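You operate a simulated robot arm through the tools that you are given. There is no shell and no other tool. Be economical: measure what you need, move in short steps, check, and stop when the job is done.

You run a simulated robot arm. Do the job below in one go: nothing can be reset, and whatever is moved stays where it is left.

TASK
Open the pink valve fully; give the yellow keg, then the green keg, one shot each from the white coupling.
Fine: hold the coupling down on the keg's cap till each shot ends, and on no other keg; then stand it on the coupling rest and shut the pink valve so the line reads VENTED.

The check looks at the end state, three seconds after you hand in, the way a careful person would. Anything else that was tipped, shoved, dropped, spilled or broken makes it a failure. Lids that push on must go on centred and level and be pressed home; caps that screw on are set level and turned clockwise until they are tight.

THE ROBOT
A 6-joint arm with a two-finger parallel gripper, fixed in place. Base frame: the origin is at the foot of the arm, x ahead of it, y to its left, z up. Readings come in mm, degrees, newtons and seconds.
Its first joint turns from -166.0 to 166.0 degrees. Payload 4.1 kg.
The tool frame sits at the grasp point between the pads (the TCP): z along the fingers, y along the line on which they close. The tips reach 23 mm beyond it. Largest opening 94 mm; finger width 38, thickness 10; the body of the gripper, 54 by 96 mm, starts 39 mm behind the TCP.
Orientation is that of the tool frame in the base frame, as [roll, pitch, yaw] about the fixed x, y, z axes, in that order (R = Rz(yaw) Ry(pitch) Rx(roll)). With the fingers straight down and closing along the base's y, the tool's x points along the base's -x, its y along +y and its z along -z.

THE INTERFACE
- The arm moves only by the tool jog_arm. Its argument "plan" is a list of rows, each a list of 3 entries, a list of its own where there are three numbers: the gripper command, from -1 (shut) to 1 (fully open), values between in proportion, then the shift along the tool's x, y, z in mm, then the turn, a rotation vector about the tool's x, y, z in degrees. In form: [[hand, [dx, dy, dz], [wx, wy, wz]], ...]. A call has 1 to 8 rows; each row shifts and turns the commanded pose from where the row before left it, along the tool's axes as they then stand. Each row takes 0.2 s and may step no farther than 50 mm and 8.6 degrees from the row before; otherwise, or with a gripper value out of range, the whole call is refused. Where a pose cannot be reached the arm comes as near as it can. A force on the tool above 40 N (or 10 N above the force at the start of the call, whichever is more), or a blocked arm, ends the call early, and 0.2 s more pass. The fingers move at their own pace (about 45 mm/s each) and stop on an object; they squeeze with about 25 N. The grip force told is the motor's: it shows also when the fingers shut on nothing. Time passes only in rows, and 0.2 s behind the last, so rows that do not move let the fingers close. The reply holds the time, the measured pose of the TCP, the force on the tool along the base axes, the opening and the grip force, in the units named above and with some noise.
- Cameras (640 x 400 px; columns grow to the right, rows downward): "scene" is fixed at [219.2, 499.4, 1582.7]; the picture's right is [-0.91, -0.42, 0.00], its down [-0.26, 0.58, -0.77] and it looks along [0.32, -0.70, -0.64] (base axes); focal length 329 px, centre (320, 200). "wrist" rides on the gripper at [86, 16, -74] in the tool frame; the picture's right is [-0.18, 0.98, 0.00], its down [-0.58, -0.11, -0.81] and it looks along [-0.79, -0.15, 0.59] (tool axes); focal length 243 px, centre (320, 200). There is no depth. A picture from a camera that has moved, and an enlarged one, comes with that camera's place and axes in the base frame and with its lens.
- grab_frame(camera): a new picture of that camera. It takes no simulated time.
- raise_lower(by): slides the trunk up (or, below 0, down) by that many mm; the arm rides with it, the base frame stays. It gives what a move gives, with no picture.
- zoom(camera, box): a new picture of the part [left, top, right, bottom] of that camera's present view, enlarged. It takes no simulated time.
- sign_off(): hands the job in; it is judged then, once.

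Go step by step. Nothing tells you positions but the pictures and the camera data: compare them with the known pose of the tool, close in by small moves and look again before you grip or let go. The budget is 120 turns and 68 pictures, counting those below and the enlarged ones. Unless the task says otherwise, let go and move clear before handing in, and close with one line.

The tools are called after ">>>" by a JSON object that holds its "fn" and its "kwargs". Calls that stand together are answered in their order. jog_arm: Moves the arm, as the interface text tells. Its arguments: {"type":"object","properties":{"plan":{"type":"array"}},"required":["plan"]} The other tools are called the same way: raise_lower (by) slides the trunk up or down; grab_frame (camera) takes a picture; zoom (camera, box) takes an enlarged picture of a part of a camera's view; sign_off () hands the job in.

At the start:

```text
time: 0.0
ee_pos: [188.5, -365.5, 1117.6]
tool_rot: [180.0, 0.0, -180.0]
force: [0.1, 0.1, -0.2]
grip_width: 94.0
gripper_force: 0.1
trunk travel left (down, up): [-500.0, 90.0]
```

scene: 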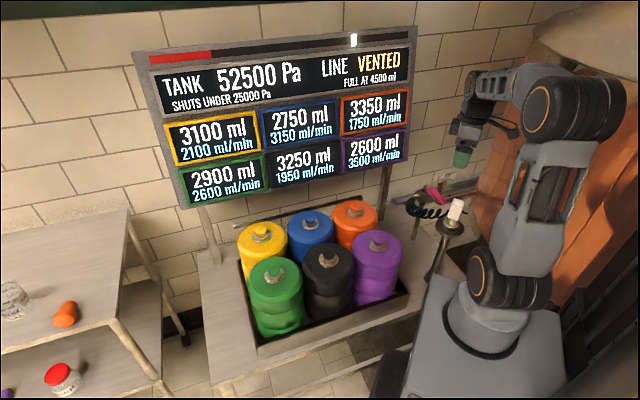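
wrist: 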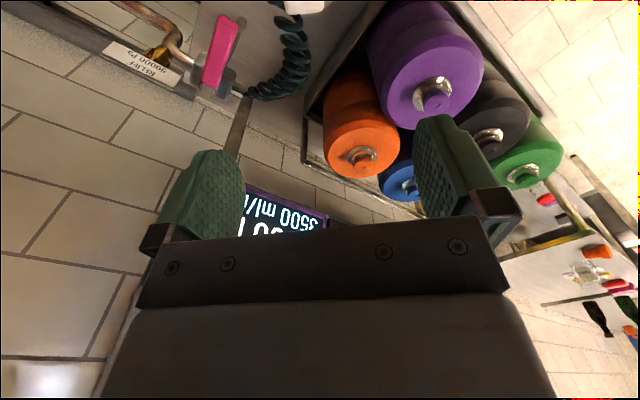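

I see six kegs in a tray, a display board behind them, and a pink valve and a white coupling to the right of the tray. I'll look closer first.

>>> {"fn": "zoom", "kwargs": {"camera": "scene", "box": [380, 150, 500, 270]}}

>>> {"fn": "zoom", "kwargs": {"camera": "scene", "box": [130, 20, 430, 210]}}

>>> {"fn": "zoom", "kwargs": {"camera": "scene", "box": [220, 190, 420, 350]}}

>>> {"fn": "zoom", "kwargs": {"camera": "wrist", "box": [80, 0, 340, 160]}}

```text
3.33 times, centred on (440, 210) of scene
camera zoom: at [219.2, 499.4, 1582.7], right [-0.91, -0.42, 0.0], down [-0.26, 0.58, -0.77], along [0.32, -0.7, -0.64], focal length 1096 px, centre (-80, 167)
```

zoom: 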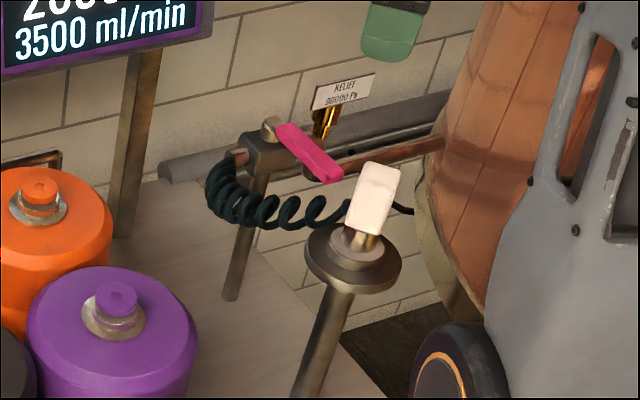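

```text
2.11 times, centred on (280, 115) of scene
camera zoom: at [219.2, 499.4, 1582.7], right [-0.91, -0.42, 0.0], down [-0.26, 0.58, -0.77], along [0.32, -0.7, -0.64], focal length 692 px, centre (404, 379)
```

zoom: 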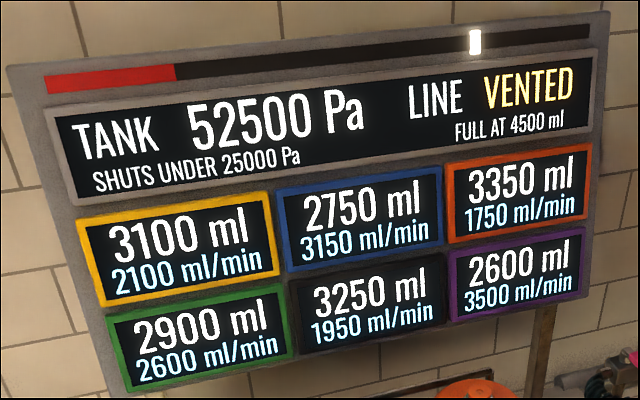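

```text
2.50 times, centred on (320, 270) of scene
camera zoom: at [219.2, 499.4, 1582.7], right [-0.91, -0.42, 0.0], down [-0.26, 0.58, -0.77], along [0.32, -0.7, -0.64], focal length 822 px, centre (320, 25)
```

zoom: 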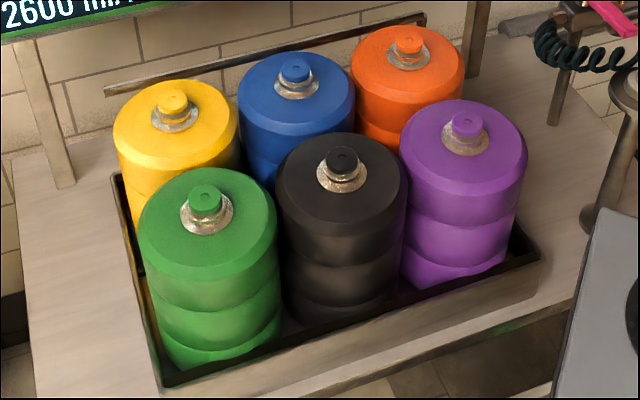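

```text
2.46 times, centred on (210, 80) of wrist
camera zoom: at [101.5, -350.7, 1189.4], right [0.18, 0.98, 0.0], down [0.58, -0.11, 0.81], along [0.79, -0.15, -0.59], focal length 597 px, centre (591, 495)
```

zoom: 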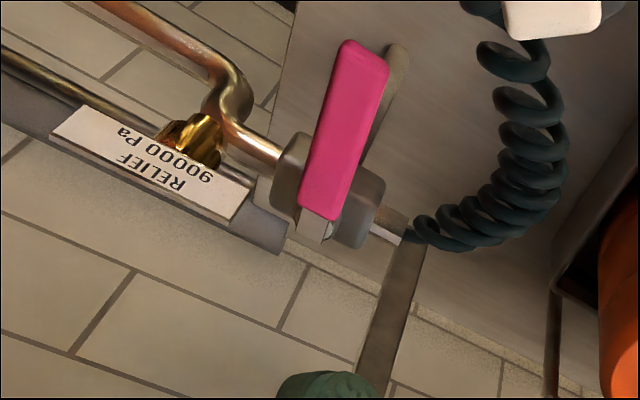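

The coupling sits almost straight below the tool, and the pink valve is further to -y. I'll back off in -x and come down a little for a better wrist view.

>>> {"fn": "jog_arm", "kwargs": {"plan": [[1, [30, -5, 35], [0, 0, 0]], [1, [30, -5, 35], [0, 0, 0]], [1, [28, -5, 30], [0, 0, 0]]]}}

>>> {"fn": "grab_frame", "kwargs": {"camera": "wrist"}}

>>> {"fn": "grab_frame", "kwargs": {"camera": "scene"}}

```text
time: 0.8
ee_pos: [101.4, -384.2, 1014.5]
tool_rot: [180.0, 0.0, 179.9]
force: [0.2, -0.2, -0.7]
grip_width: 93.9
gripper_force: 0.1
trunk travel left (down, up): [-500.0, 90.0]
```

```text
61 pictures are left
camera wrist: at [14.4, -367.2, 1087.0], right [0.18, 0.98, 0.0], down [0.58, -0.11, 0.81], along [0.79, -0.15, -0.59], focal length 243 px, centre (320, 200)
```

wrist: 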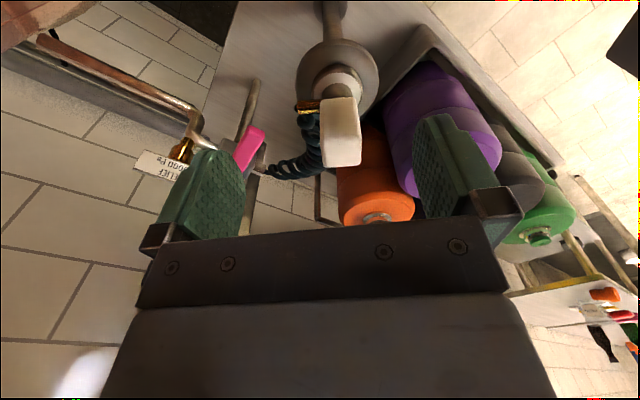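

```text
60 pictures are left
```

scene: 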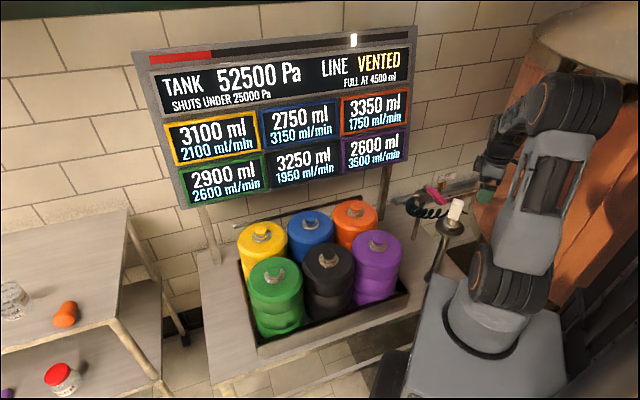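

>>> {"fn": "zoom", "kwargs": {"camera": "wrist", "box": [220, 0, 420, 200]}}

>>> {"fn": "zoom", "kwargs": {"camera": "scene", "box": [405, 170, 485, 240]}}

```text
2.00 times, centred on (320, 100) of wrist
camera zoom: at [14.4, -367.2, 1087.0], right [0.18, 0.98, 0.0], down [0.58, -0.11, 0.81], along [0.79, -0.15, -0.59], focal length 485 px, centre (320, 400)
```

zoom: 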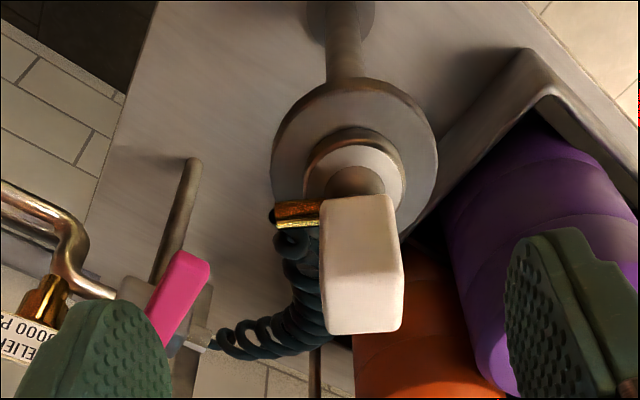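

```text
5.71 times, centred on (445, 205) of scene
camera zoom: at [219.2, 499.4, 1582.7], right [-0.91, -0.42, 0.0], down [-0.26, 0.58, -0.77], along [0.32, -0.7, -0.64], focal length 1878 px, centre (-394, 171)
```

zoom: 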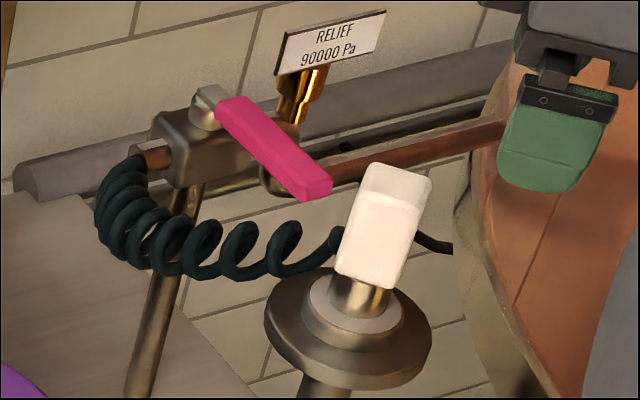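

The coupling's white block tops out at about (155,-375,940). The valve pivot is at about (254,-544,838), with the handle tip at about (189,-479,840). I'll move closer to see which way the valve turns.

>>> {"fn": "jog_arm", "kwargs": {"plan": [[1, [-5, -47, 12], [0, 0, 0]], [1, [-15, -46, 25], [0, 0, 0]], [1, [-15, -42, 25], [0, 0, 0]]]}}

>>> {"fn": "grab_frame", "kwargs": {"camera": "wrist"}}

>>> {"fn": "zoom", "kwargs": {"camera": "wrist", "box": [220, 60, 420, 230]}}

```text
refused: row 2 steps farther than a row can; nothing moved
```

```text
57 pictures are left
camera wrist: at [14.4, -367.2, 1087.0], right [0.18, 0.98, 0.0], down [0.58, -0.11, 0.81], along [0.79, -0.15, -0.59], focal length 243 px, centre (320, 200)
```

wrist: 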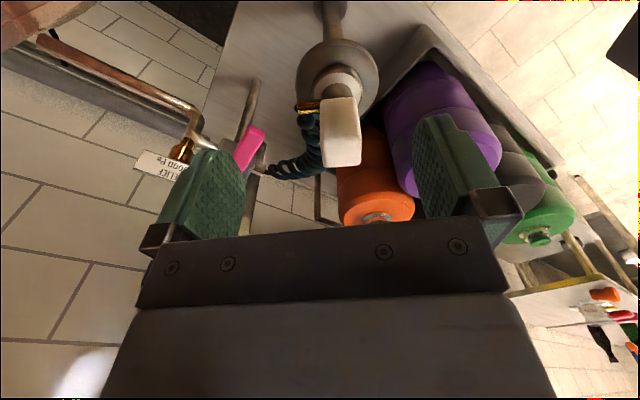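

```text
2.35 times, centred on (320, 145) of wrist
camera zoom: at [14.4, -367.2, 1087.0], right [0.18, 0.98, 0.0], down [0.58, -0.11, 0.81], along [0.79, -0.15, -0.59], focal length 571 px, centre (320, 329)
```

zoom: 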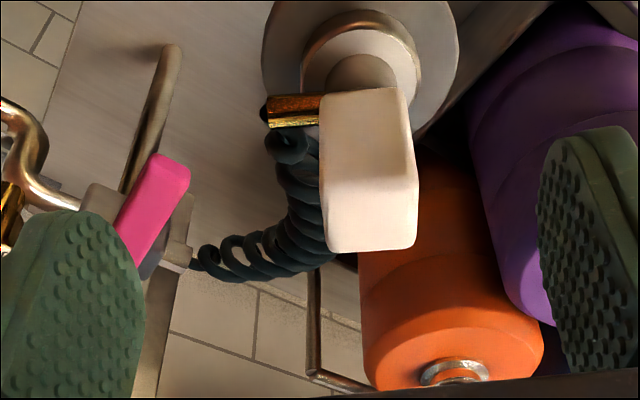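

The step was too long and got refused, so I'll repeat it in shorter rows.

>>> {"fn": "jog_arm", "kwargs": {"plan": [[1, [-5, -38, 12], [0, 0, 0]], [1, [-10, -36, 22], [0, 0, 0]], [1, [-10, -34, 25], [0, 0, 0]], [1, [-10, -30, 25], [0, 0, 0]]]}}

```text
time: 1.8
ee_pos: [136.4, -523.2, 930.4]
tool_rot: [-180.0, -0.1, -180.0]
force: [-0.5, -0.2, -1.4]
grip_width: 94.1
gripper_force: 0.1
trunk travel left (down, up): [-500.0, 90.0]
```

>>> {"fn": "zoom", "kwargs": {"camera": "wrist", "box": [190, 40, 450, 230]}}

```text
2.11 times, centred on (320, 135) of wrist
camera zoom: at [49.0, -507.8, 1003.5], right [0.18, 0.98, 0.0], down [0.58, -0.11, 0.81], along [0.79, -0.15, -0.59], focal length 511 px, centre (320, 337)
```

zoom: 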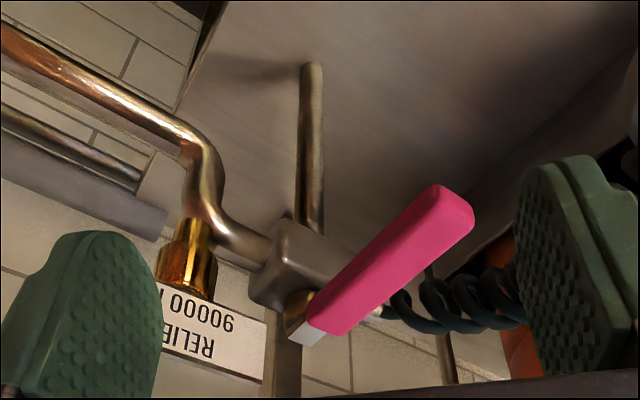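

The relief cup stands on the inlet side, so the handle must swing clockwise (seen from above) toward the hose side. I'll close the fingers and lower them on the inlet side of the handle, clear of it.

>>> {"fn": "jog_arm", "kwargs": {"plan": [[-1, [-19, -2, 0], [0, 0, 0]], [-1, [-19, -2, 0], [0, 0, 0]], [-1, [0, 0, 0], [0, 0, 0]], [-1, [0, 0, 0], [0, 0, 0]], [-1, [0, 0, 0], [0, 0, 0]], [-1, [0, 0, 20], [0, 0, 0]]]}}

>>> {"fn": "grab_frame", "kwargs": {"camera": "wrist"}}

```text
time: 3.2
ee_pos: [172.0, -524.0, 911.3]
tool_rot: [179.9, -0.1, -180.0]
force: [0.8, 0.2, -0.3]
grip_width: 0.0
gripper_force: 24.9
trunk travel left (down, up): [-500.0, 90.0]
```

```text
54 pictures are left
camera wrist: at [86.3, -508.5, 983.8], right [0.18, 0.98, 0.0], down [0.58, -0.11, 0.81], along [0.79, -0.15, -0.59], focal length 243 px, centre (320, 200)
```

wrist: 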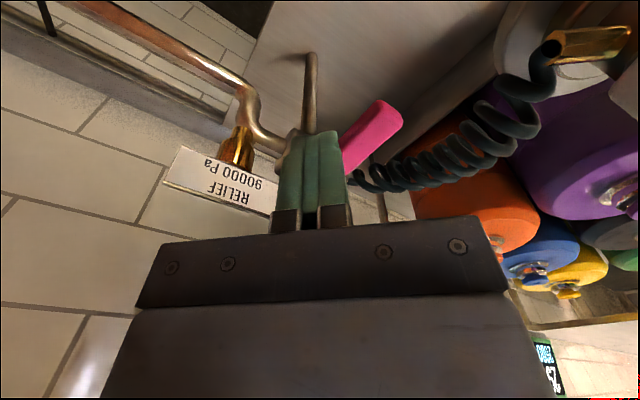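

The fingers are in line on the inlet side of the handle. Next I lower them to handle height.

>>> {"fn": "jog_arm", "kwargs": {"plan": [[-1, [0, -2, 25], [0, 0, 0]], [-1, [-2, 0, 22], [0, 0, 0]], [-1, [0, 0, 10], [0, 0, 0]]]}}

>>> {"fn": "grab_frame", "kwargs": {"camera": "wrist"}}

>>> {"fn": "zoom", "kwargs": {"camera": "scene", "box": [405, 160, 495, 240]}}

```text
time: 4.0
ee_pos: [175.2, -525.4, 856.0]
tool_rot: [-179.9, 0.0, 179.9]
force: [0.0, -0.1, -0.1]
grip_width: 0.3
gripper_force: 25.0
trunk travel left (down, up): [-500.0, 90.0]
```

```text
53 pictures are left
camera wrist: at [88.6, -510.0, 926.9], right [0.18, 0.98, 0.0], down [0.58, -0.11, 0.81], along [0.79, -0.15, -0.59], focal length 243 px, centre (320, 200)
```

wrist: 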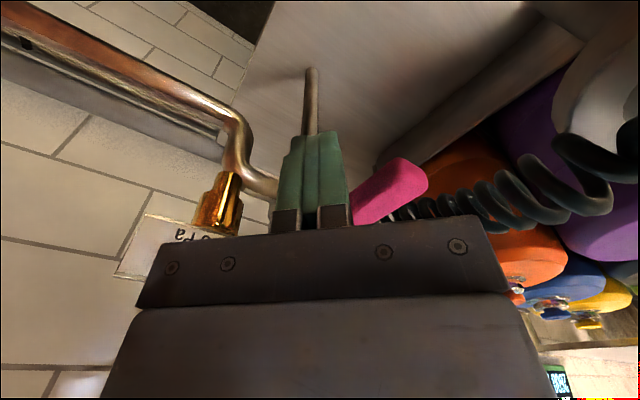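

```text
5.00 times, centred on (450, 200) of scene
camera zoom: at [219.2, 499.4, 1582.7], right [-0.91, -0.42, 0.0], down [-0.26, 0.58, -0.77], along [0.32, -0.7, -0.64], focal length 1643 px, centre (-330, 200)
```

zoom: 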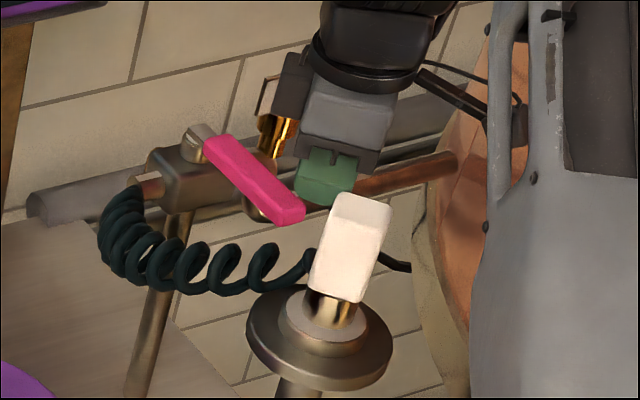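

The pusher is in place. I begin pushing the handle around its arc.

>>> {"fn": "jog_arm", "kwargs": {"plan": [[-1, [-8, 7, 0], [0, 0, 0]], [-1, [-9, 17, 0], [0, 0, 0]], [-1, [-7, 7.5, 0], [0, 0, 0]], [-1, [-7, 7.5, 0], [0, 0, 0]]]}}

>>> {"fn": "grab_frame", "kwargs": {"camera": "wrist"}}

```text
time: 4.6
ee_pos: [184.4, -515.7, 854.7]
tool_rot: [-178.8, 0.1, 179.5]
force: [-17.6, -24.6, -17.2]
grip_width: 0.0
gripper_force: 25.2
trunk travel left (down, up): [-500.0, 90.0]
stopped in row 2: the force on the tool passed its limit (the readings are from after the stop); the commanded pose is now the measured one
```

```text
51 pictures are left
camera wrist: at [98.0, -498.7, 927.6], right [0.19, 0.98, -0.02], down [0.58, -0.1, 0.81], along [0.79, -0.17, -0.59], focal length 243 px, centre (320, 200)
```

wrist: 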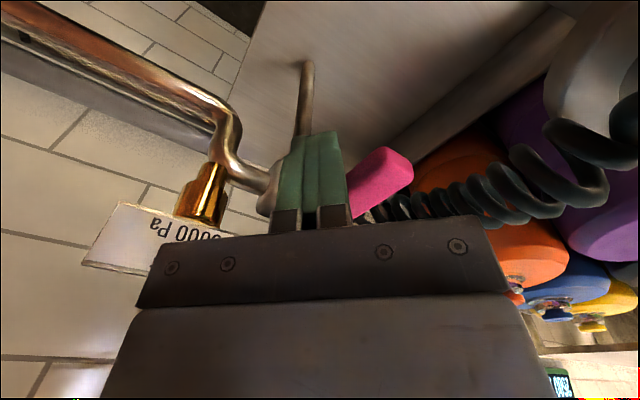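

The handle resisted with about 30 N at that lever arm. I'll look closely before I push harder.

>>> {"fn": "jog_arm", "kwargs": {"plan": [[-1, [6, -6, -2], [0, 0, 0]], [-1, [30, 0, -30], [0, 0, 0]], [-1, [0, 30, -40], [0, 0, 0]], [-1, [0, 0, 0], [0, 0, 0]]]}}

>>> {"fn": "zoom", "kwargs": {"camera": "wrist", "box": [180, 40, 440, 240]}}

>>> {"fn": "zoom", "kwargs": {"camera": "scene", "box": [410, 170, 470, 210]}}

```text
time: 5.6
ee_pos: [150.9, -484.0, 926.0]
tool_rot: [-179.0, 0.1, 179.8]
force: [0.3, -0.3, 0.5]
grip_width: 0.3
gripper_force: 25.1
trunk travel left (down, up): [-500.0, 90.0]
```

```text
2.00 times, centred on (310, 140) of wrist
camera zoom: at [64.3, -467.2, 998.6], right [0.19, 0.98, -0.02], down [0.58, -0.1, 0.81], along [0.79, -0.16, -0.59], focal length 485 px, centre (340, 320)
```

zoom: 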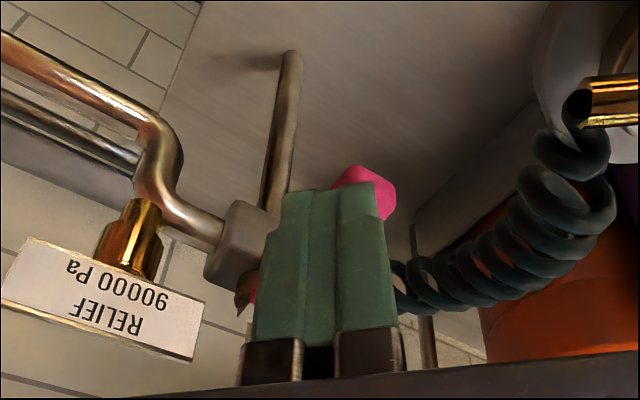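

```text
10.00 times, centred on (440, 190) of scene
camera zoom: at [219.2, 499.4, 1582.7], right [-0.91, -0.42, 0.0], down [-0.26, 0.58, -0.77], along [0.32, -0.7, -0.64], focal length 3287 px, centre (-880, 300)
```

zoom: 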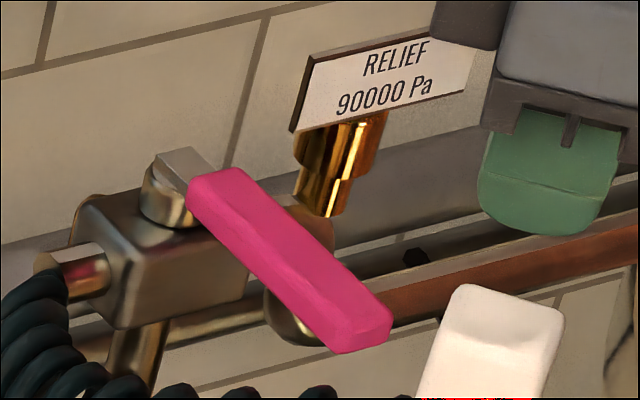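

The handle is flat with the stem at its far end, and only the clockwise side is free of the relief cup. It may just be stiff or damped, so I'll push nearer the tip with slow, small steps.

>>> {"fn": "jog_arm", "kwargs": {"plan": [[-1, [-17, -32, 0], [-1, 0, 0]], [-1, [0, 0, 30], [0, 0, 0]], [-1, [0, 0, 30], [0, 0, 0]], [-1, [0, 0, 12], [0, 0, 0]], [-1, [-3, 3, 0], [0, 0, 0]], [-1, [-2, 2, 0], [0, 0, 0]]]}}

```text
time: 7.0
ee_pos: [175.2, -513.1, 858.3]
tool_rot: [-180.0, 0.1, 179.8]
force: [0.1, 0.1, 0.6]
grip_width: 0.2
gripper_force: 24.8
trunk travel left (down, up): [-500.0, 90.0]
```

>>> {"fn": "jog_arm", "kwargs": {"plan": [[-1, [0, 0, 4], [0, 0, 0]], [-1, [-2, 2, 0], [0, 0, 0]], [-1, [-2, 2, 0], [0, 0, 0]], [-1, [-2, 2, 0], [0, 0, 0]], [-1, [-2, 2, 0], [0, 0, 0]], [-1, [-2, 2, 0], [0, 0, 0]], [-1, [-2, 2, 0], [0, 0, 0]]]}}

```text
time: 8.3
ee_pos: [177.5, -511.3, 853.6]
tool_rot: [-179.4, 0.1, 179.7]
force: [-30.8, -19.6, -8.0]
grip_width: 0.0
gripper_force: 24.7
trunk travel left (down, up): [-500.0, 90.0]
stopped in row 6: the force on the tool passed its limit (the readings are from after the stop); the commanded pose is now the measured one
```

>>> {"fn": "zoom", "kwargs": {"camera": "scene", "box": [410, 170, 470, 210]}}

>>> {"fn": "zoom", "kwargs": {"camera": "wrist", "box": [180, 80, 440, 240]}}

```text
10.00 times, centred on (440, 190) of scene
camera zoom: at [219.2, 499.4, 1582.7], right [-0.91, -0.42, 0.0], down [-0.26, 0.58, -0.77], along [0.32, -0.7, -0.64], focal length 3287 px, centre (-880, 300)
```

zoom: 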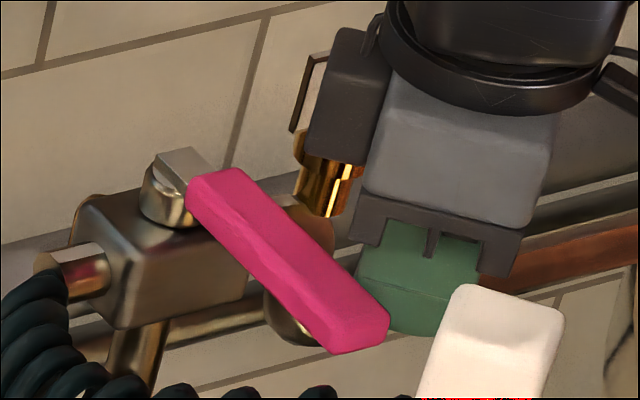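

```text
2.46 times, centred on (310, 160) of wrist
camera zoom: at [91.7, -493.3, 926.0], right [0.19, 0.98, -0.01], down [0.58, -0.1, 0.81], along [0.79, -0.16, -0.59], focal length 597 px, centre (345, 298)
```

zoom: 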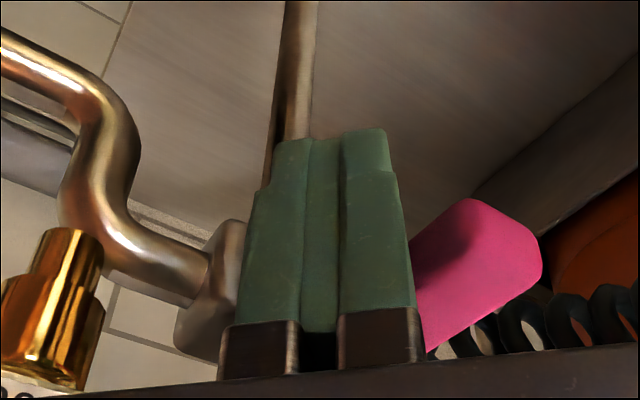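

Steady pushing doesn't move it, so clockwise is the stop and the valve must open counter-clockwise. I'll move the closed fingers over to the other side of the handle.

>>> {"fn": "jog_arm", "kwargs": {"plan": [[-1, [3, -3, 0], [-0.6, 0, 0]], [-1, [0, 0, -45], [0, 0, 0]], [-1, [-28, 28, -15], [0, 0, 0]], [-1, [-25, 24, 0], [0, 0, 0]], [-1, [0, 0, 0], [0, 0, 0]]]}}

>>> {"fn": "grab_frame", "kwargs": {"camera": "wrist"}}

```text
time: 8.8
ee_pos: [178.3, -510.3, 856.0]
tool_rot: [179.9, -0.1, 180.0]
force: [-20.5, -18.2, -9.0]
grip_width: 0.1
gripper_force: 25.2
trunk travel left (down, up): [-500.0, 90.0]
stopped in row 2: the force on the tool passed its limit (the readings are from after the stop); the commanded pose is now the measured one
```

```text
46 pictures are left
camera wrist: at [91.8, -495.3, 929.1], right [0.18, 0.98, 0.0], down [0.58, -0.11, 0.8], along [0.79, -0.15, -0.59], focal length 243 px, centre (320, 200)
```

wrist: 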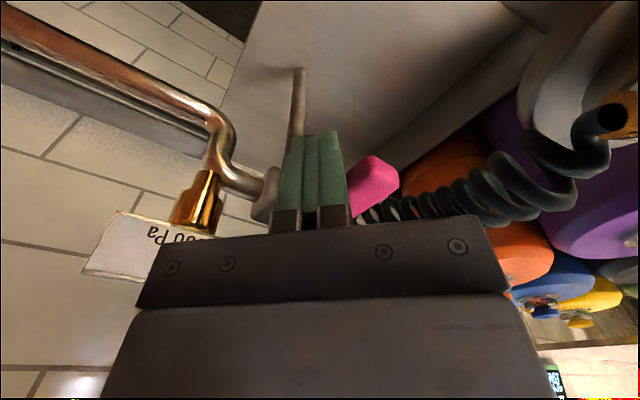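

Friction against the handle caught the lift, so I'll back off sideways further first.

>>> {"fn": "jog_arm", "kwargs": {"plan": [[-1, [6, -6, 0], [0, 0, 0]], [-1, [6, -6, 0], [0, 0, 0]], [-1, [0, 0, 0], [0, 0, 0]]]}}

```text
time: 9.6
ee_pos: [167.1, -520.3, 857.2]
tool_rot: [179.6, -0.1, -179.9]
force: [-0.7, 0.0, -0.3]
grip_width: 0.0
gripper_force: 25.1
trunk travel left (down, up): [-500.0, 90.0]
```

>>> {"fn": "jog_arm", "kwargs": {"plan": [[-1, [0, 0, -35], [0, 0, 0]], [-1, [0, 0, -25], [0, 0, 0]], [-1, [-20, 20, 0], [0, 0, 0]], [-1, [-20, 20, 0], [0, 0, 0]], [-1, [-21, 20, 0], [0, 0, 0]], [-1, [0, 0, 0], [0, 0, 0]]]}}

>>> {"fn": "grab_frame", "kwargs": {"camera": "wrist"}}

>>> {"fn": "zoom", "kwargs": {"camera": "scene", "box": [400, 150, 490, 220]}}

```text
time: 11.0
ee_pos: [230.6, -460.8, 918.4]
tool_rot: [179.5, -0.2, -180.0]
force: [-0.1, -0.1, 0.0]
grip_width: 0.0
gripper_force: 24.6
trunk travel left (down, up): [-500.0, 90.0]
```

```text
45 pictures are left
camera wrist: at [143.3, -445.5, 991.6], right [0.18, 0.98, 0.01], down [0.58, -0.11, 0.8], along [0.79, -0.14, -0.59], focal length 243 px, centre (320, 200)
```

wrist: 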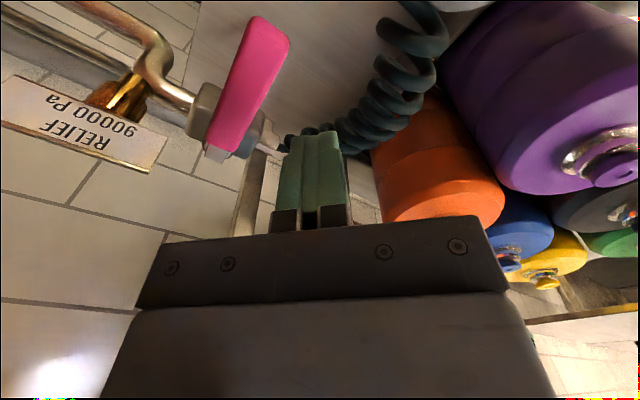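

```text
5.71 times, centred on (445, 185) of scene
camera zoom: at [219.2, 499.4, 1582.7], right [-0.91, -0.42, 0.0], down [-0.26, 0.58, -0.77], along [0.32, -0.7, -0.64], focal length 1878 px, centre (-394, 286)
```

zoom: 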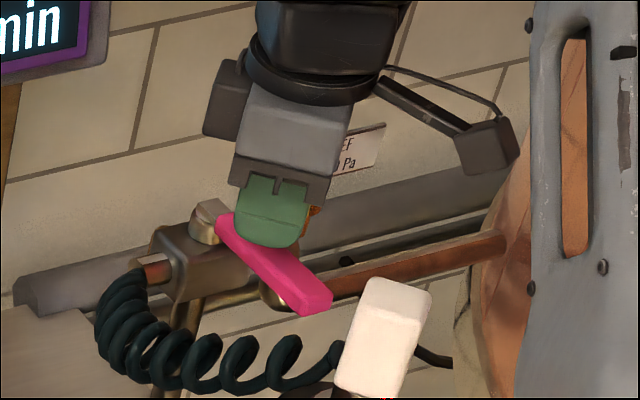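

>>> {"fn": "jog_arm", "kwargs": {"plan": [[-1, [0, 0, 30], [0.4, 0, 0]], [-1, [0, 0, 30], [0, 0, 0]], [-1, [0, 0, 3], [0, 0, 0]], [-1, [0, 0, 0], [0, 0, 0]]]}}

>>> {"fn": "grab_frame", "kwargs": {"camera": "wrist"}}

```text
time: 12.0
ee_pos: [230.5, -460.0, 852.0]
tool_rot: [-180.0, -0.2, -179.9]
force: [-0.1, -0.6, -0.5]
grip_width: 0.0
gripper_force: 25.9
trunk travel left (down, up): [-500.0, 90.0]
```

```text
43 pictures are left
camera wrist: at [143.6, -444.6, 925.4], right [0.18, 0.98, 0.0], down [0.58, -0.11, 0.8], along [0.79, -0.15, -0.59], focal length 243 px, centre (320, 200)
```

wrist: 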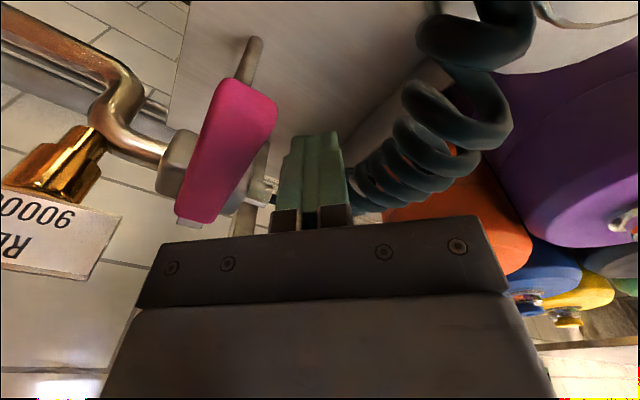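

>>> {"fn": "jog_arm", "kwargs": {"plan": [[-1, [4, -4, 0], [0, 0, 0]], [-1, [4, -4, 0], [0, 0, 0]], [-1, [4, -4, 0], [0, 0, 0]], [-1, [4, -4, 0], [0, 0, 0]], [-1, [4, -4, 0], [0, 0, 0]]]}}

>>> {"fn": "zoom", "kwargs": {"camera": "scene", "box": [400, 150, 490, 220]}}

```text
time: 13.2
ee_pos: [209.7, -480.0, 854.7]
tool_rot: [-180.0, -0.1, -179.9]
force: [0.5, 1.3, -0.5]
grip_width: 0.1
gripper_force: 25.6
trunk travel left (down, up): [-500.0, 90.0]
```

```text
5.71 times, centred on (445, 185) of scene
camera zoom: at [219.2, 499.4, 1582.7], right [-0.91, -0.42, 0.0], down [-0.26, 0.58, -0.77], along [0.32, -0.7, -0.64], focal length 1878 px, centre (-394, 286)
```

zoom: 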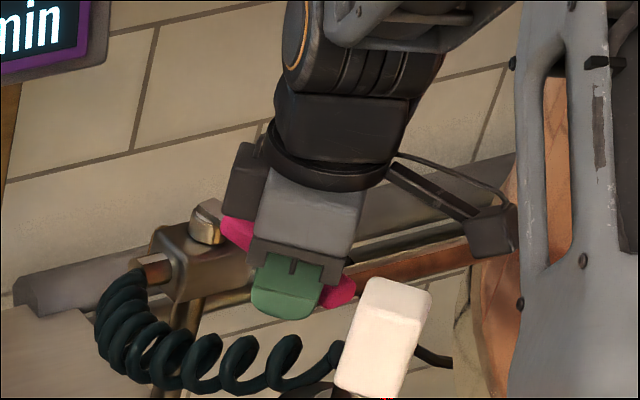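

The handle is moving freely this way. I continue along the arc.

>>> {"fn": "jog_arm", "kwargs": {"plan": [[-1, [3, -6.5, 0], [0, 0, 0]], [-1, [3, -6.5, 0], [0, 0, 0]], [-1, [3, -7, 0], [0, 0, 0]], [-1, [3, -7, 0], [0, 0, 0]], [-1, [2, -11, 0], [0, 0, 0]], [-1, [1, -11, 0], [0, 0, 0]]]}}

>>> {"fn": "grab_frame", "kwargs": {"camera": "wrist"}}

>>> {"fn": "zoom", "kwargs": {"camera": "scene", "box": [400, 150, 490, 220]}}

```text
time: 14.6
ee_pos: [195.5, -530.1, 855.9]
tool_rot: [-179.9, 0.0, -179.9]
force: [-0.7, -0.1, -0.2]
grip_width: 0.0
gripper_force: 24.4
trunk travel left (down, up): [-500.0, 90.0]
```

```text
41 pictures are left
camera wrist: at [108.6, -515.7, 927.4], right [0.18, 0.98, 0.0], down [0.58, -0.11, 0.81], along [0.79, -0.15, -0.59], focal length 243 px, centre (320, 200)
```

wrist: 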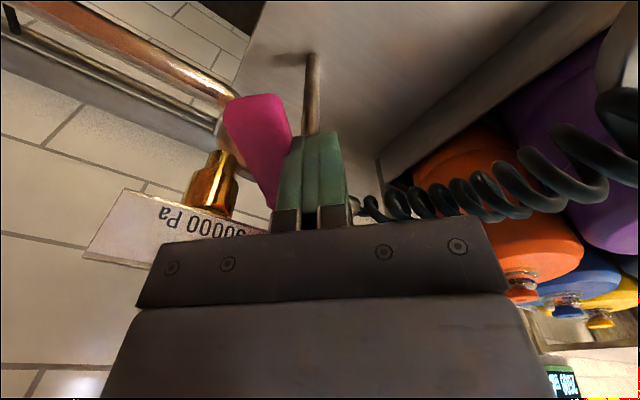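

```text
5.71 times, centred on (445, 185) of scene
camera zoom: at [219.2, 499.4, 1582.7], right [-0.91, -0.42, 0.0], down [-0.26, 0.58, -0.77], along [0.32, -0.7, -0.64], focal length 1878 px, centre (-394, 286)
```

zoom: 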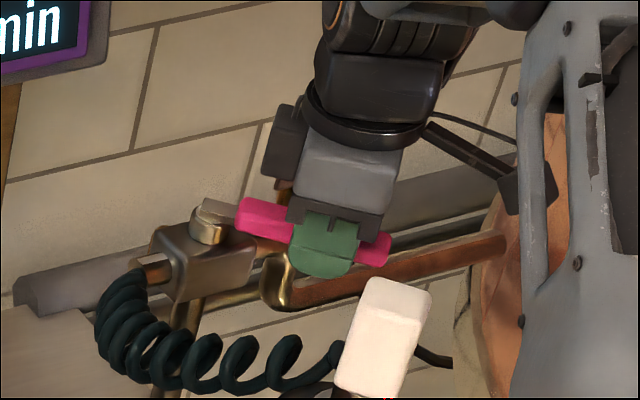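

>>> {"fn": "jog_arm", "kwargs": {"plan": [[-1, [-2, -5, 0], [0, 0, 0]], [-1, [-2, -5, 0], [0, 0, 0]], [-1, [-2, -4, 0], [0, 0, 0]], [-1, [-2, -4, 0], [0, 0, 0]], [-1, [0, 0, 0], [0, 0, 0]]]}}

>>> {"fn": "grab_frame", "kwargs": {"camera": "wrist"}}

>>> {"fn": "zoom", "kwargs": {"camera": "scene", "box": [400, 150, 490, 220]}}

```text
time: 15.8
ee_pos: [203.6, -547.3, 854.7]
tool_rot: [-179.9, -0.1, -179.9]
force: [-3.1, 0.8, -0.4]
grip_width: 0.2
gripper_force: 25.7
trunk travel left (down, up): [-500.0, 90.0]
```

```text
39 pictures are left
camera wrist: at [117.2, -531.6, 927.1], right [0.18, 0.98, 0.0], down [0.58, -0.11, 0.81], along [0.79, -0.15, -0.59], focal length 243 px, centre (320, 200)
```

wrist: 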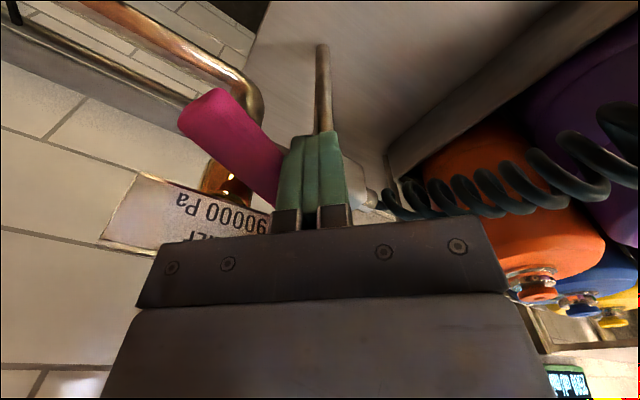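

```text
5.71 times, centred on (445, 185) of scene
camera zoom: at [219.2, 499.4, 1582.7], right [-0.91, -0.42, 0.0], down [-0.26, 0.58, -0.77], along [0.32, -0.7, -0.64], focal length 1878 px, centre (-394, 286)
```

zoom: 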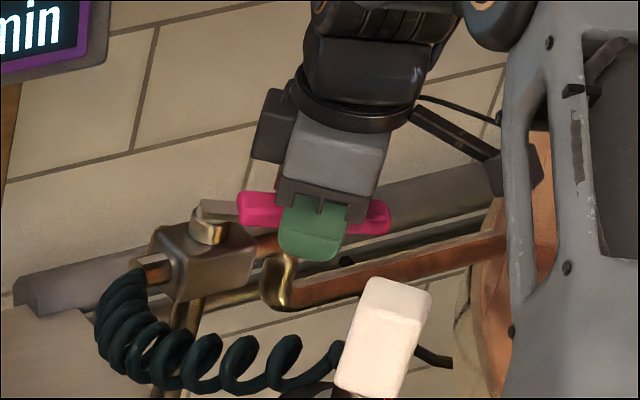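

>>> {"fn": "jog_arm", "kwargs": {"plan": [[-1, [-2, -4, 0], [0, 0, 0]], [-1, [-2, -3, 0], [0, 0, 0]], [-1, [-2, -3, 0], [0, 0, 0]], [-1, [-2, -2, 0], [0, 0, 0]], [-1, [-2, -2, 0], [0, 0, 0]], [-1, [0, 0, 0], [0, 0, 0]]]}}

>>> {"fn": "zoom", "kwargs": {"camera": "scene", "box": [400, 150, 490, 220]}}

```text
time: 17.2
ee_pos: [212.8, -562.0, 855.5]
tool_rot: [180.0, -0.1, 180.0]
force: [-5.8, -0.1, 0.6]
grip_width: 0.2
gripper_force: 25.0
trunk travel left (down, up): [-500.0, 90.0]
```

```text
5.71 times, centred on (445, 185) of scene
camera zoom: at [219.2, 499.4, 1582.7], right [-0.91, -0.42, 0.0], down [-0.26, 0.58, -0.77], along [0.32, -0.7, -0.64], focal length 1878 px, centre (-394, 286)
```

zoom: 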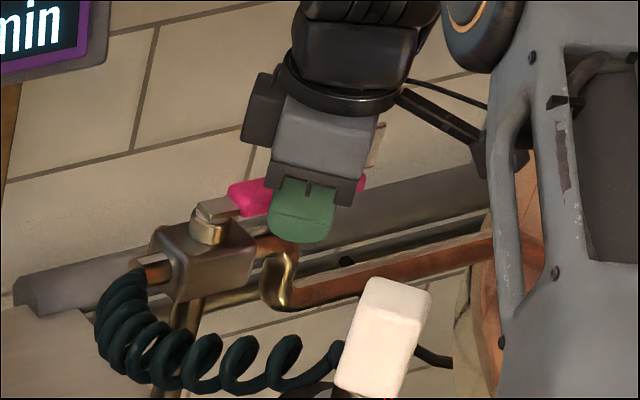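

>>> {"fn": "jog_arm", "kwargs": {"plan": [[-1, [-2, -2, 0], [0, 0, 0]], [-1, [-2, -2, 0], [0, 0, 0]], [-1, [-2, -2, 0], [0, 0, 0]], [-1, [-2, -2, 0], [0, 0, 0]], [-1, [0, 0, 0], [0, 0, 0]]]}}

>>> {"fn": "grab_frame", "kwargs": {"camera": "scene"}}

>>> {"fn": "grab_frame", "kwargs": {"camera": "wrist"}}

```text
time: 18.1
ee_pos: [213.8, -562.5, 854.5]
tool_rot: [179.4, -0.5, -180.0]
force: [-16.4, 13.4, 12.8]
grip_width: 0.1
gripper_force: 25.1
trunk travel left (down, up): [-500.0, 90.0]
stopped in row 4: the force on the tool passed its limit (the readings are from after the stop); the commanded pose is now the measured one
```

```text
36 pictures are left
```

scene: 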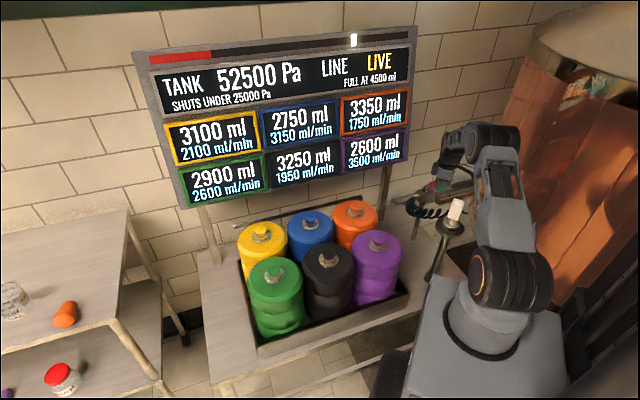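

```text
35 pictures are left
camera wrist: at [127.9, -548.2, 928.1], right [0.18, 0.98, 0.01], down [0.59, -0.12, 0.8], along [0.79, -0.14, -0.6], focal length 243 px, centre (320, 200)
```

wrist: 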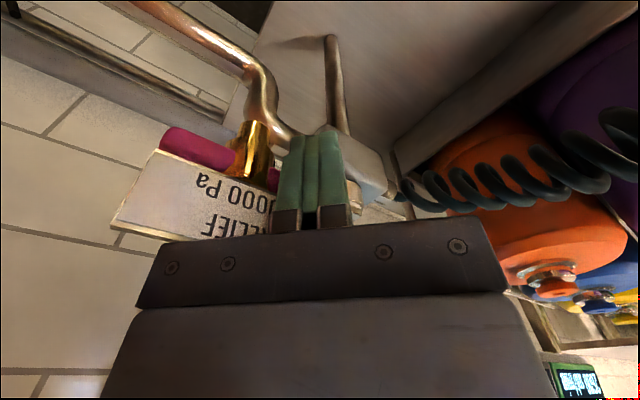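

The line now reads LIVE and the handle is at its stop. I back away, rise, and go above the coupling with the fingers opening.

>>> {"fn": "jog_arm", "kwargs": {"plan": [[-1, [8, 8, 0], [0, 0, 0]], [-1, [6, 6, 0], [0, 0, 0]], [-1, [0, 0, 0], [0, 0, 0]], [-1, [0, 0, -40], [0.6, 0.4, 0]], [-1, [0, 0, -45], [0, 0, 0]], [-1, [0, 0, -45], [0, 0, 0]], [1, [10, 40, -10], [0, 0, 0]], [1, [10, 40, 0], [0, 0, 0]]]}}

>>> {"fn": "jog_arm", "kwargs": {"plan": [[1, [8, 40, 0], [0, 0, 0]], [1, [8, 40, 0], [0, 0, 0]], [1, [8, 13, 0], [0, 0, 0]], [1, [0, 0, 0], [0, 0, 0]], [1, [0, 0, 0], [0, 0, 0]]]}}

>>> {"fn": "grab_frame", "kwargs": {"camera": "wrist"}}

```text
time: 19.9
ee_pos: [186.4, -471.4, 992.2]
tool_rot: [-179.9, -0.8, 180.0]
force: [0.2, 0.9, -0.5]
grip_width: 50.8
gripper_force: 0.1
trunk travel left (down, up): [-500.0, 90.0]
```

```text
time: 21.1
ee_pos: [162.3, -377.4, 992.6]
tool_rot: [-180.0, -0.8, -179.9]
force: [-0.6, 0.3, 0.7]
grip_width: 94.1
gripper_force: 0.1
trunk travel left (down, up): [-500.0, 90.0]
```

```text
34 pictures are left
camera wrist: at [77.0, -361.6, 1066.2], right [0.18, 0.98, 0.0], down [0.59, -0.11, 0.8], along [0.78, -0.15, -0.6], focal length 243 px, centre (320, 200)
```

wrist: 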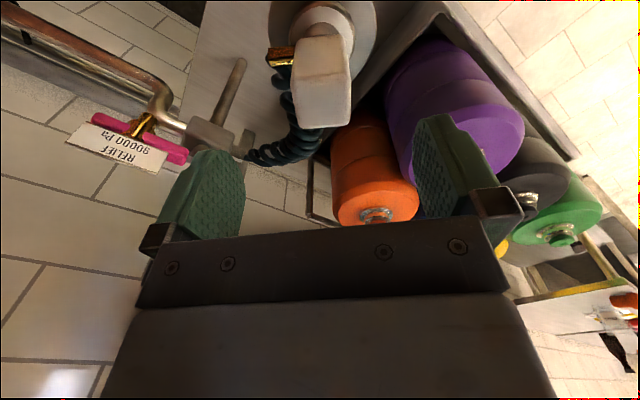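

The valve handle lies along the pipe. The coupling's block is centred at about (157,-374.5), so I align, level, descend over it and close.

>>> {"fn": "jog_arm", "kwargs": {"plan": [[1, [5, 3, 0], [0, -0.8, 0]], [1, [0, 0, 30], [0, 0, 0]], [1, [0, 0, 20], [0, 0, 0]], [1, [0, 0, 0], [0, 0, 0]]]}}

>>> {"fn": "grab_frame", "kwargs": {"camera": "wrist"}}

>>> {"fn": "zoom", "kwargs": {"camera": "scene", "box": [410, 160, 500, 240]}}

```text
time: 22.1
ee_pos: [155.7, -375.6, 941.9]
tool_rot: [-180.0, 0.0, 179.9]
force: [0.9, 0.1, -0.3]
grip_width: 94.2
gripper_force: 0.0
trunk travel left (down, up): [-500.0, 90.0]
```

```text
33 pictures are left
camera wrist: at [69.3, -360.3, 1015.0], right [0.18, 0.98, 0.0], down [0.58, -0.11, 0.81], along [0.79, -0.15, -0.59], focal length 243 px, centre (320, 200)
```

wrist: 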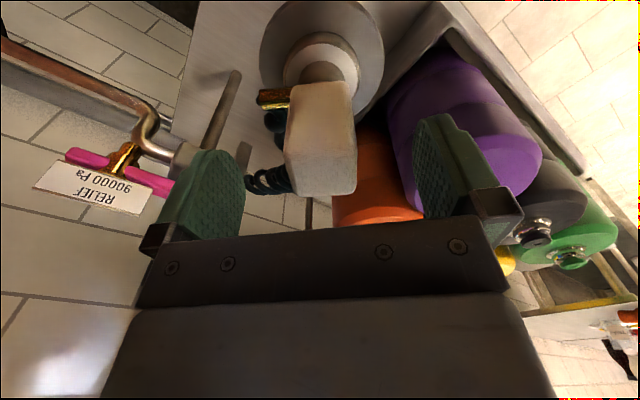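

```text
5.00 times, centred on (455, 200) of scene
camera zoom: at [219.2, 499.4, 1582.7], right [-0.91, -0.42, 0.0], down [-0.26, 0.58, -0.77], along [0.32, -0.7, -0.64], focal length 1643 px, centre (-355, 200)
```

zoom: 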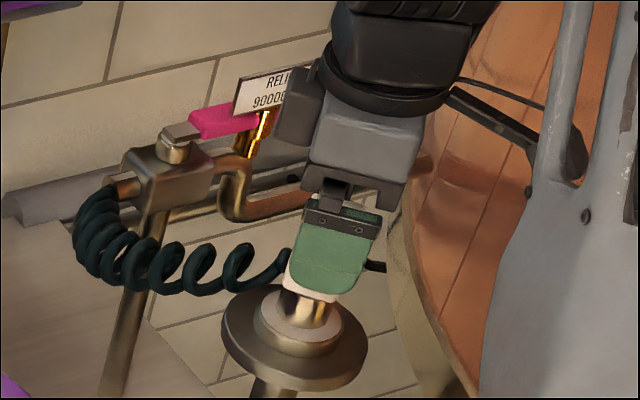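

>>> {"fn": "zoom", "kwargs": {"camera": "wrist", "box": [250, 60, 390, 210]}}

```text
2.67 times, centred on (320, 135) of wrist
camera zoom: at [69.3, -360.3, 1015.0], right [0.18, 0.98, 0.0], down [0.58, -0.11, 0.81], along [0.79, -0.15, -0.59], focal length 647 px, centre (320, 373)
```

zoom: 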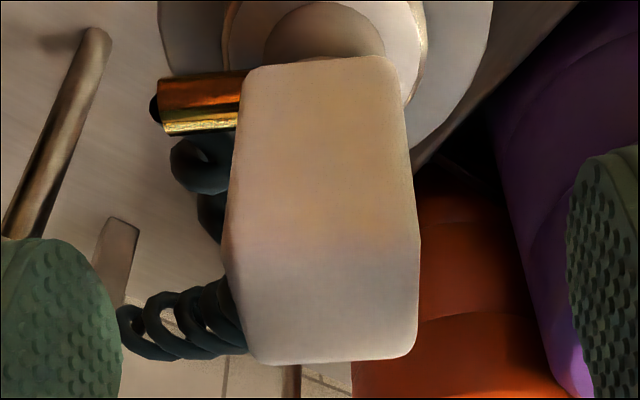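

The block is about 30 mm square, centred near (151,-374.5) and yawed about -6°. I match that, descend and grip.

>>> {"fn": "jog_arm", "kwargs": {"plan": [[1, [4.5, 1, 0], [0, 0, 6]], [1, [0, 0, 18], [0, 0, 0]], [1, [0, 0, 10], [0, 0, 0]], [-1, [0, 0, 0], [0, 0, 0]], [-1, [0, 0, 0], [0, 0, 0]], [-1, [0, 0, 0], [0, 0, 0]], [-1, [0, 0, 0], [0, 0, 0]], [-1, [0, 0, 0], [0, 0, 0]]]}}

>>> {"fn": "grab_frame", "kwargs": {"camera": "wrist"}}

```text
time: 23.9
ee_pos: [151.9, -375.0, 915.6]
tool_rot: [-179.9, 0.1, 174.1]
force: [0.1, -2.0, 0.5]
grip_width: 33.5
gripper_force: 25.2
trunk travel left (down, up): [-500.0, 90.0]
```

```text
30 pictures are left
camera wrist: at [67.5, -349.7, 988.5], right [0.29, 0.96, 0.0], down [0.57, -0.17, 0.81], along [0.77, -0.23, -0.59], focal length 243 px, centre (320, 200)
```

wrist: 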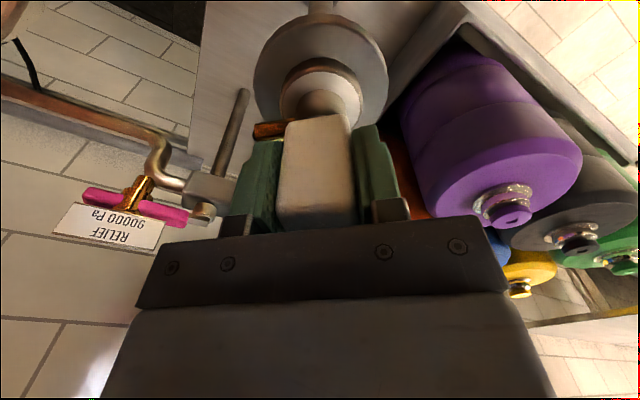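

I have it gripped (33.5 mm). Lifting straight up.

>>> {"fn": "jog_arm", "kwargs": {"plan": [[-1, [0, 0, -10], [0, 0, 0]], [-1, [0, 0, -20], [0, 0, 0]], [-1, [0, 0, -30], [0, 0, 0]], [-1, [0, 0, -40], [0, 0, 0]], [-1, [0, 0, 0], [0, 0, 0]]]}}

>>> {"fn": "grab_frame", "kwargs": {"camera": "wrist"}}

>>> {"fn": "zoom", "kwargs": {"camera": "scene", "box": [390, 120, 500, 240]}}

```text
time: 25.1
ee_pos: [151.3, -374.1, 1014.9]
tool_rot: [179.9, -0.1, 173.9]
force: [-0.2, 0.4, -2.0]
grip_width: 33.9
gripper_force: 24.8
trunk travel left (down, up): [-500.0, 90.0]
```

```text
29 pictures are left
camera wrist: at [66.4, -349.4, 1088.3], right [0.29, 0.96, 0.0], down [0.57, -0.17, 0.81], along [0.77, -0.23, -0.59], focal length 243 px, centre (320, 200)
```

wrist: 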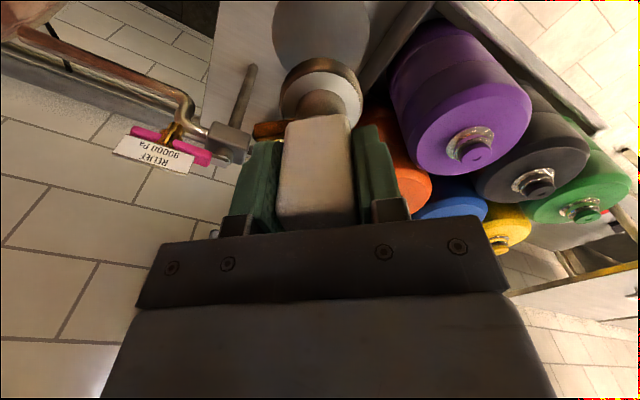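

```text
3.33 times, centred on (445, 180) of scene
camera zoom: at [219.2, 499.4, 1582.7], right [-0.91, -0.42, 0.0], down [-0.26, 0.58, -0.77], along [0.32, -0.7, -0.64], focal length 1096 px, centre (-97, 267)
```

zoom: 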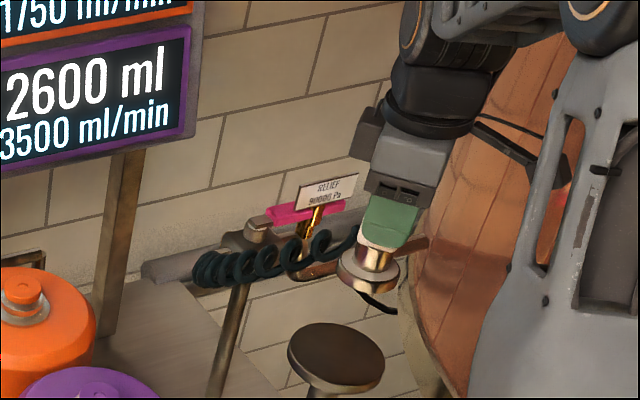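

The coupling has a flared bell with a socket at the bottom and came up cleanly. I now carry it high over the kegs toward the yellow one at about (693,-90).

>>> {"fn": "jog_arm", "kwargs": {"plan": [[-1, [-28.6, 19.6, -3], [0, 0, 0]], [-1, [-28.6, 19.6, -3], [0, 0, 0]], [-1, [-28.6, 19.6, -3], [0, 0, 0]], [-1, [-28.6, 19.6, -3], [0, 0, 0]], [-1, [-28.6, 19.6, -3], [0, 0, 0]], [-1, [-28.6, 19.6, 0], [0, 0, 0]], [-1, [-28.6, 19.6, 0], [0, 0, 0]], [-1, [-28.6, 19.6, 0], [0, 0, 0]]]}}

>>> {"fn": "jog_arm", "kwargs": {"plan": [[-1, [-28.6, 19.6, 0], [0, 0, 0]], [-1, [-28.6, 19.6, 0], [0, 0, 0]], [-1, [-28.6, 19.6, 0], [0, 0, 0]], [-1, [-28.6, 19.6, 0], [0, 0, 0]], [-1, [-28.6, 19.6, 0], [0, 0, 0]], [-1, [-28.6, 19.6, 0], [0, 0, 0]], [-1, [0, 0, 0], [0, 0, 0]]]}}

>>> {"fn": "grab_frame", "kwargs": {"camera": "scene"}}

>>> {"fn": "grab_frame", "kwargs": {"camera": "wrist"}}

```text
time: 26.9
ee_pos: [393.4, -239.9, 1029.4]
tool_rot: [-179.9, -0.2, 174.0]
force: [-0.4, 0.0, -1.8]
grip_width: 33.9
gripper_force: 24.7
trunk travel left (down, up): [-500.0, 90.0]
```

```text
time: 28.5
ee_pos: [577.5, -142.5, 1030.6]
tool_rot: [-179.9, -0.1, 173.9]
force: [0.6, 0.4, -1.9]
grip_width: 33.8
gripper_force: 25.3
trunk travel left (down, up): [-500.0, 90.0]
```

```text
27 pictures are left
```

scene: 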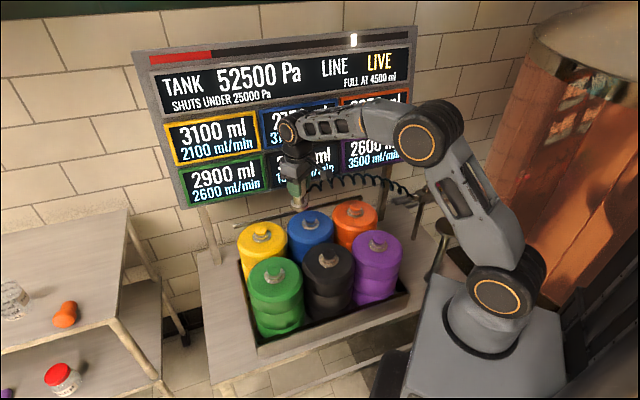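

```text
26 pictures are left
camera wrist: at [492.5, -118.4, 1103.7], right [0.29, 0.96, 0.0], down [0.57, -0.17, 0.81], along [0.77, -0.23, -0.59], focal length 243 px, centre (320, 200)
```

wrist: 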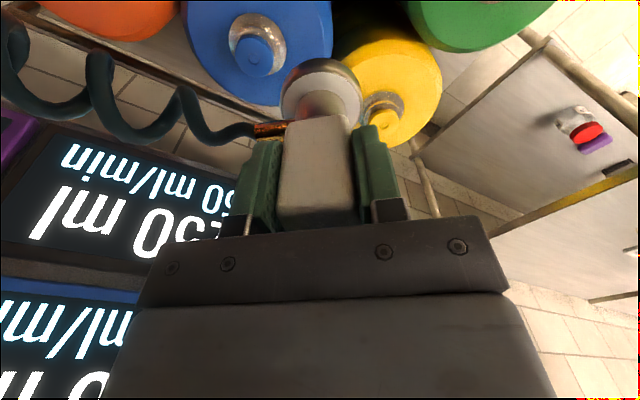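

The cap tops are at about z≈840 and the yellow cap is near (698,-95). I move closer and look again.

>>> {"fn": "jog_arm", "kwargs": {"plan": [[-1, [-29.4, 15.7, 10], [0, 0, 0]], [-1, [-29.4, 15.7, 10], [0, 0, 0]], [-1, [-29.4, 15.7, 10], [0, 0, 0]], [-1, [0, 0, 0], [0, 0, 0]]]}}

>>> {"fn": "grab_frame", "kwargs": {"camera": "wrist"}}

>>> {"fn": "zoom", "kwargs": {"camera": "scene", "box": [210, 130, 330, 300]}}

```text
time: 29.5
ee_pos: [669.7, -104.0, 1001.0]
tool_rot: [-179.9, 0.0, 174.0]
force: [-0.5, -0.3, -2.7]
grip_width: 33.7
gripper_force: 25.2
trunk travel left (down, up): [-500.0, 90.0]
```

```text
25 pictures are left
camera wrist: at [585.4, -80.3, 1073.3], right [0.29, 0.96, 0.0], down [0.57, -0.17, 0.81], along [0.77, -0.23, -0.59], focal length 243 px, centre (320, 200)
```

wrist: 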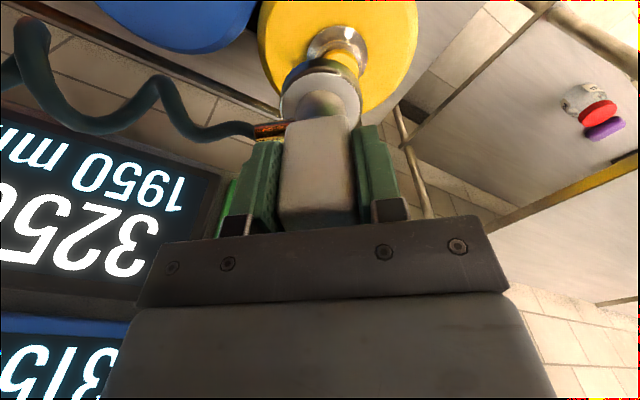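

```text
2.35 times, centred on (270, 215) of scene
camera zoom: at [219.2, 499.4, 1582.7], right [-0.91, -0.42, 0.0], down [-0.26, 0.58, -0.77], along [0.32, -0.7, -0.64], focal length 773 px, centre (438, 165)
```

zoom: 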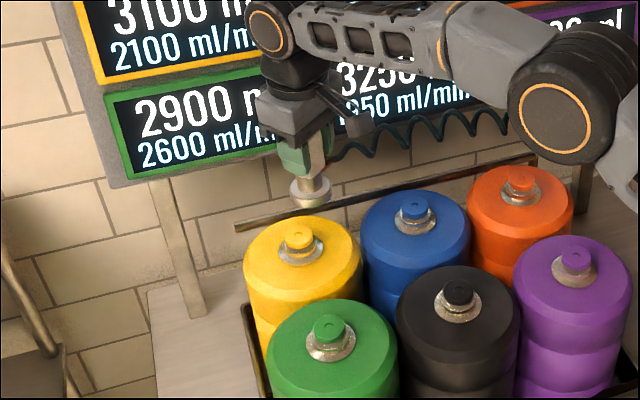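

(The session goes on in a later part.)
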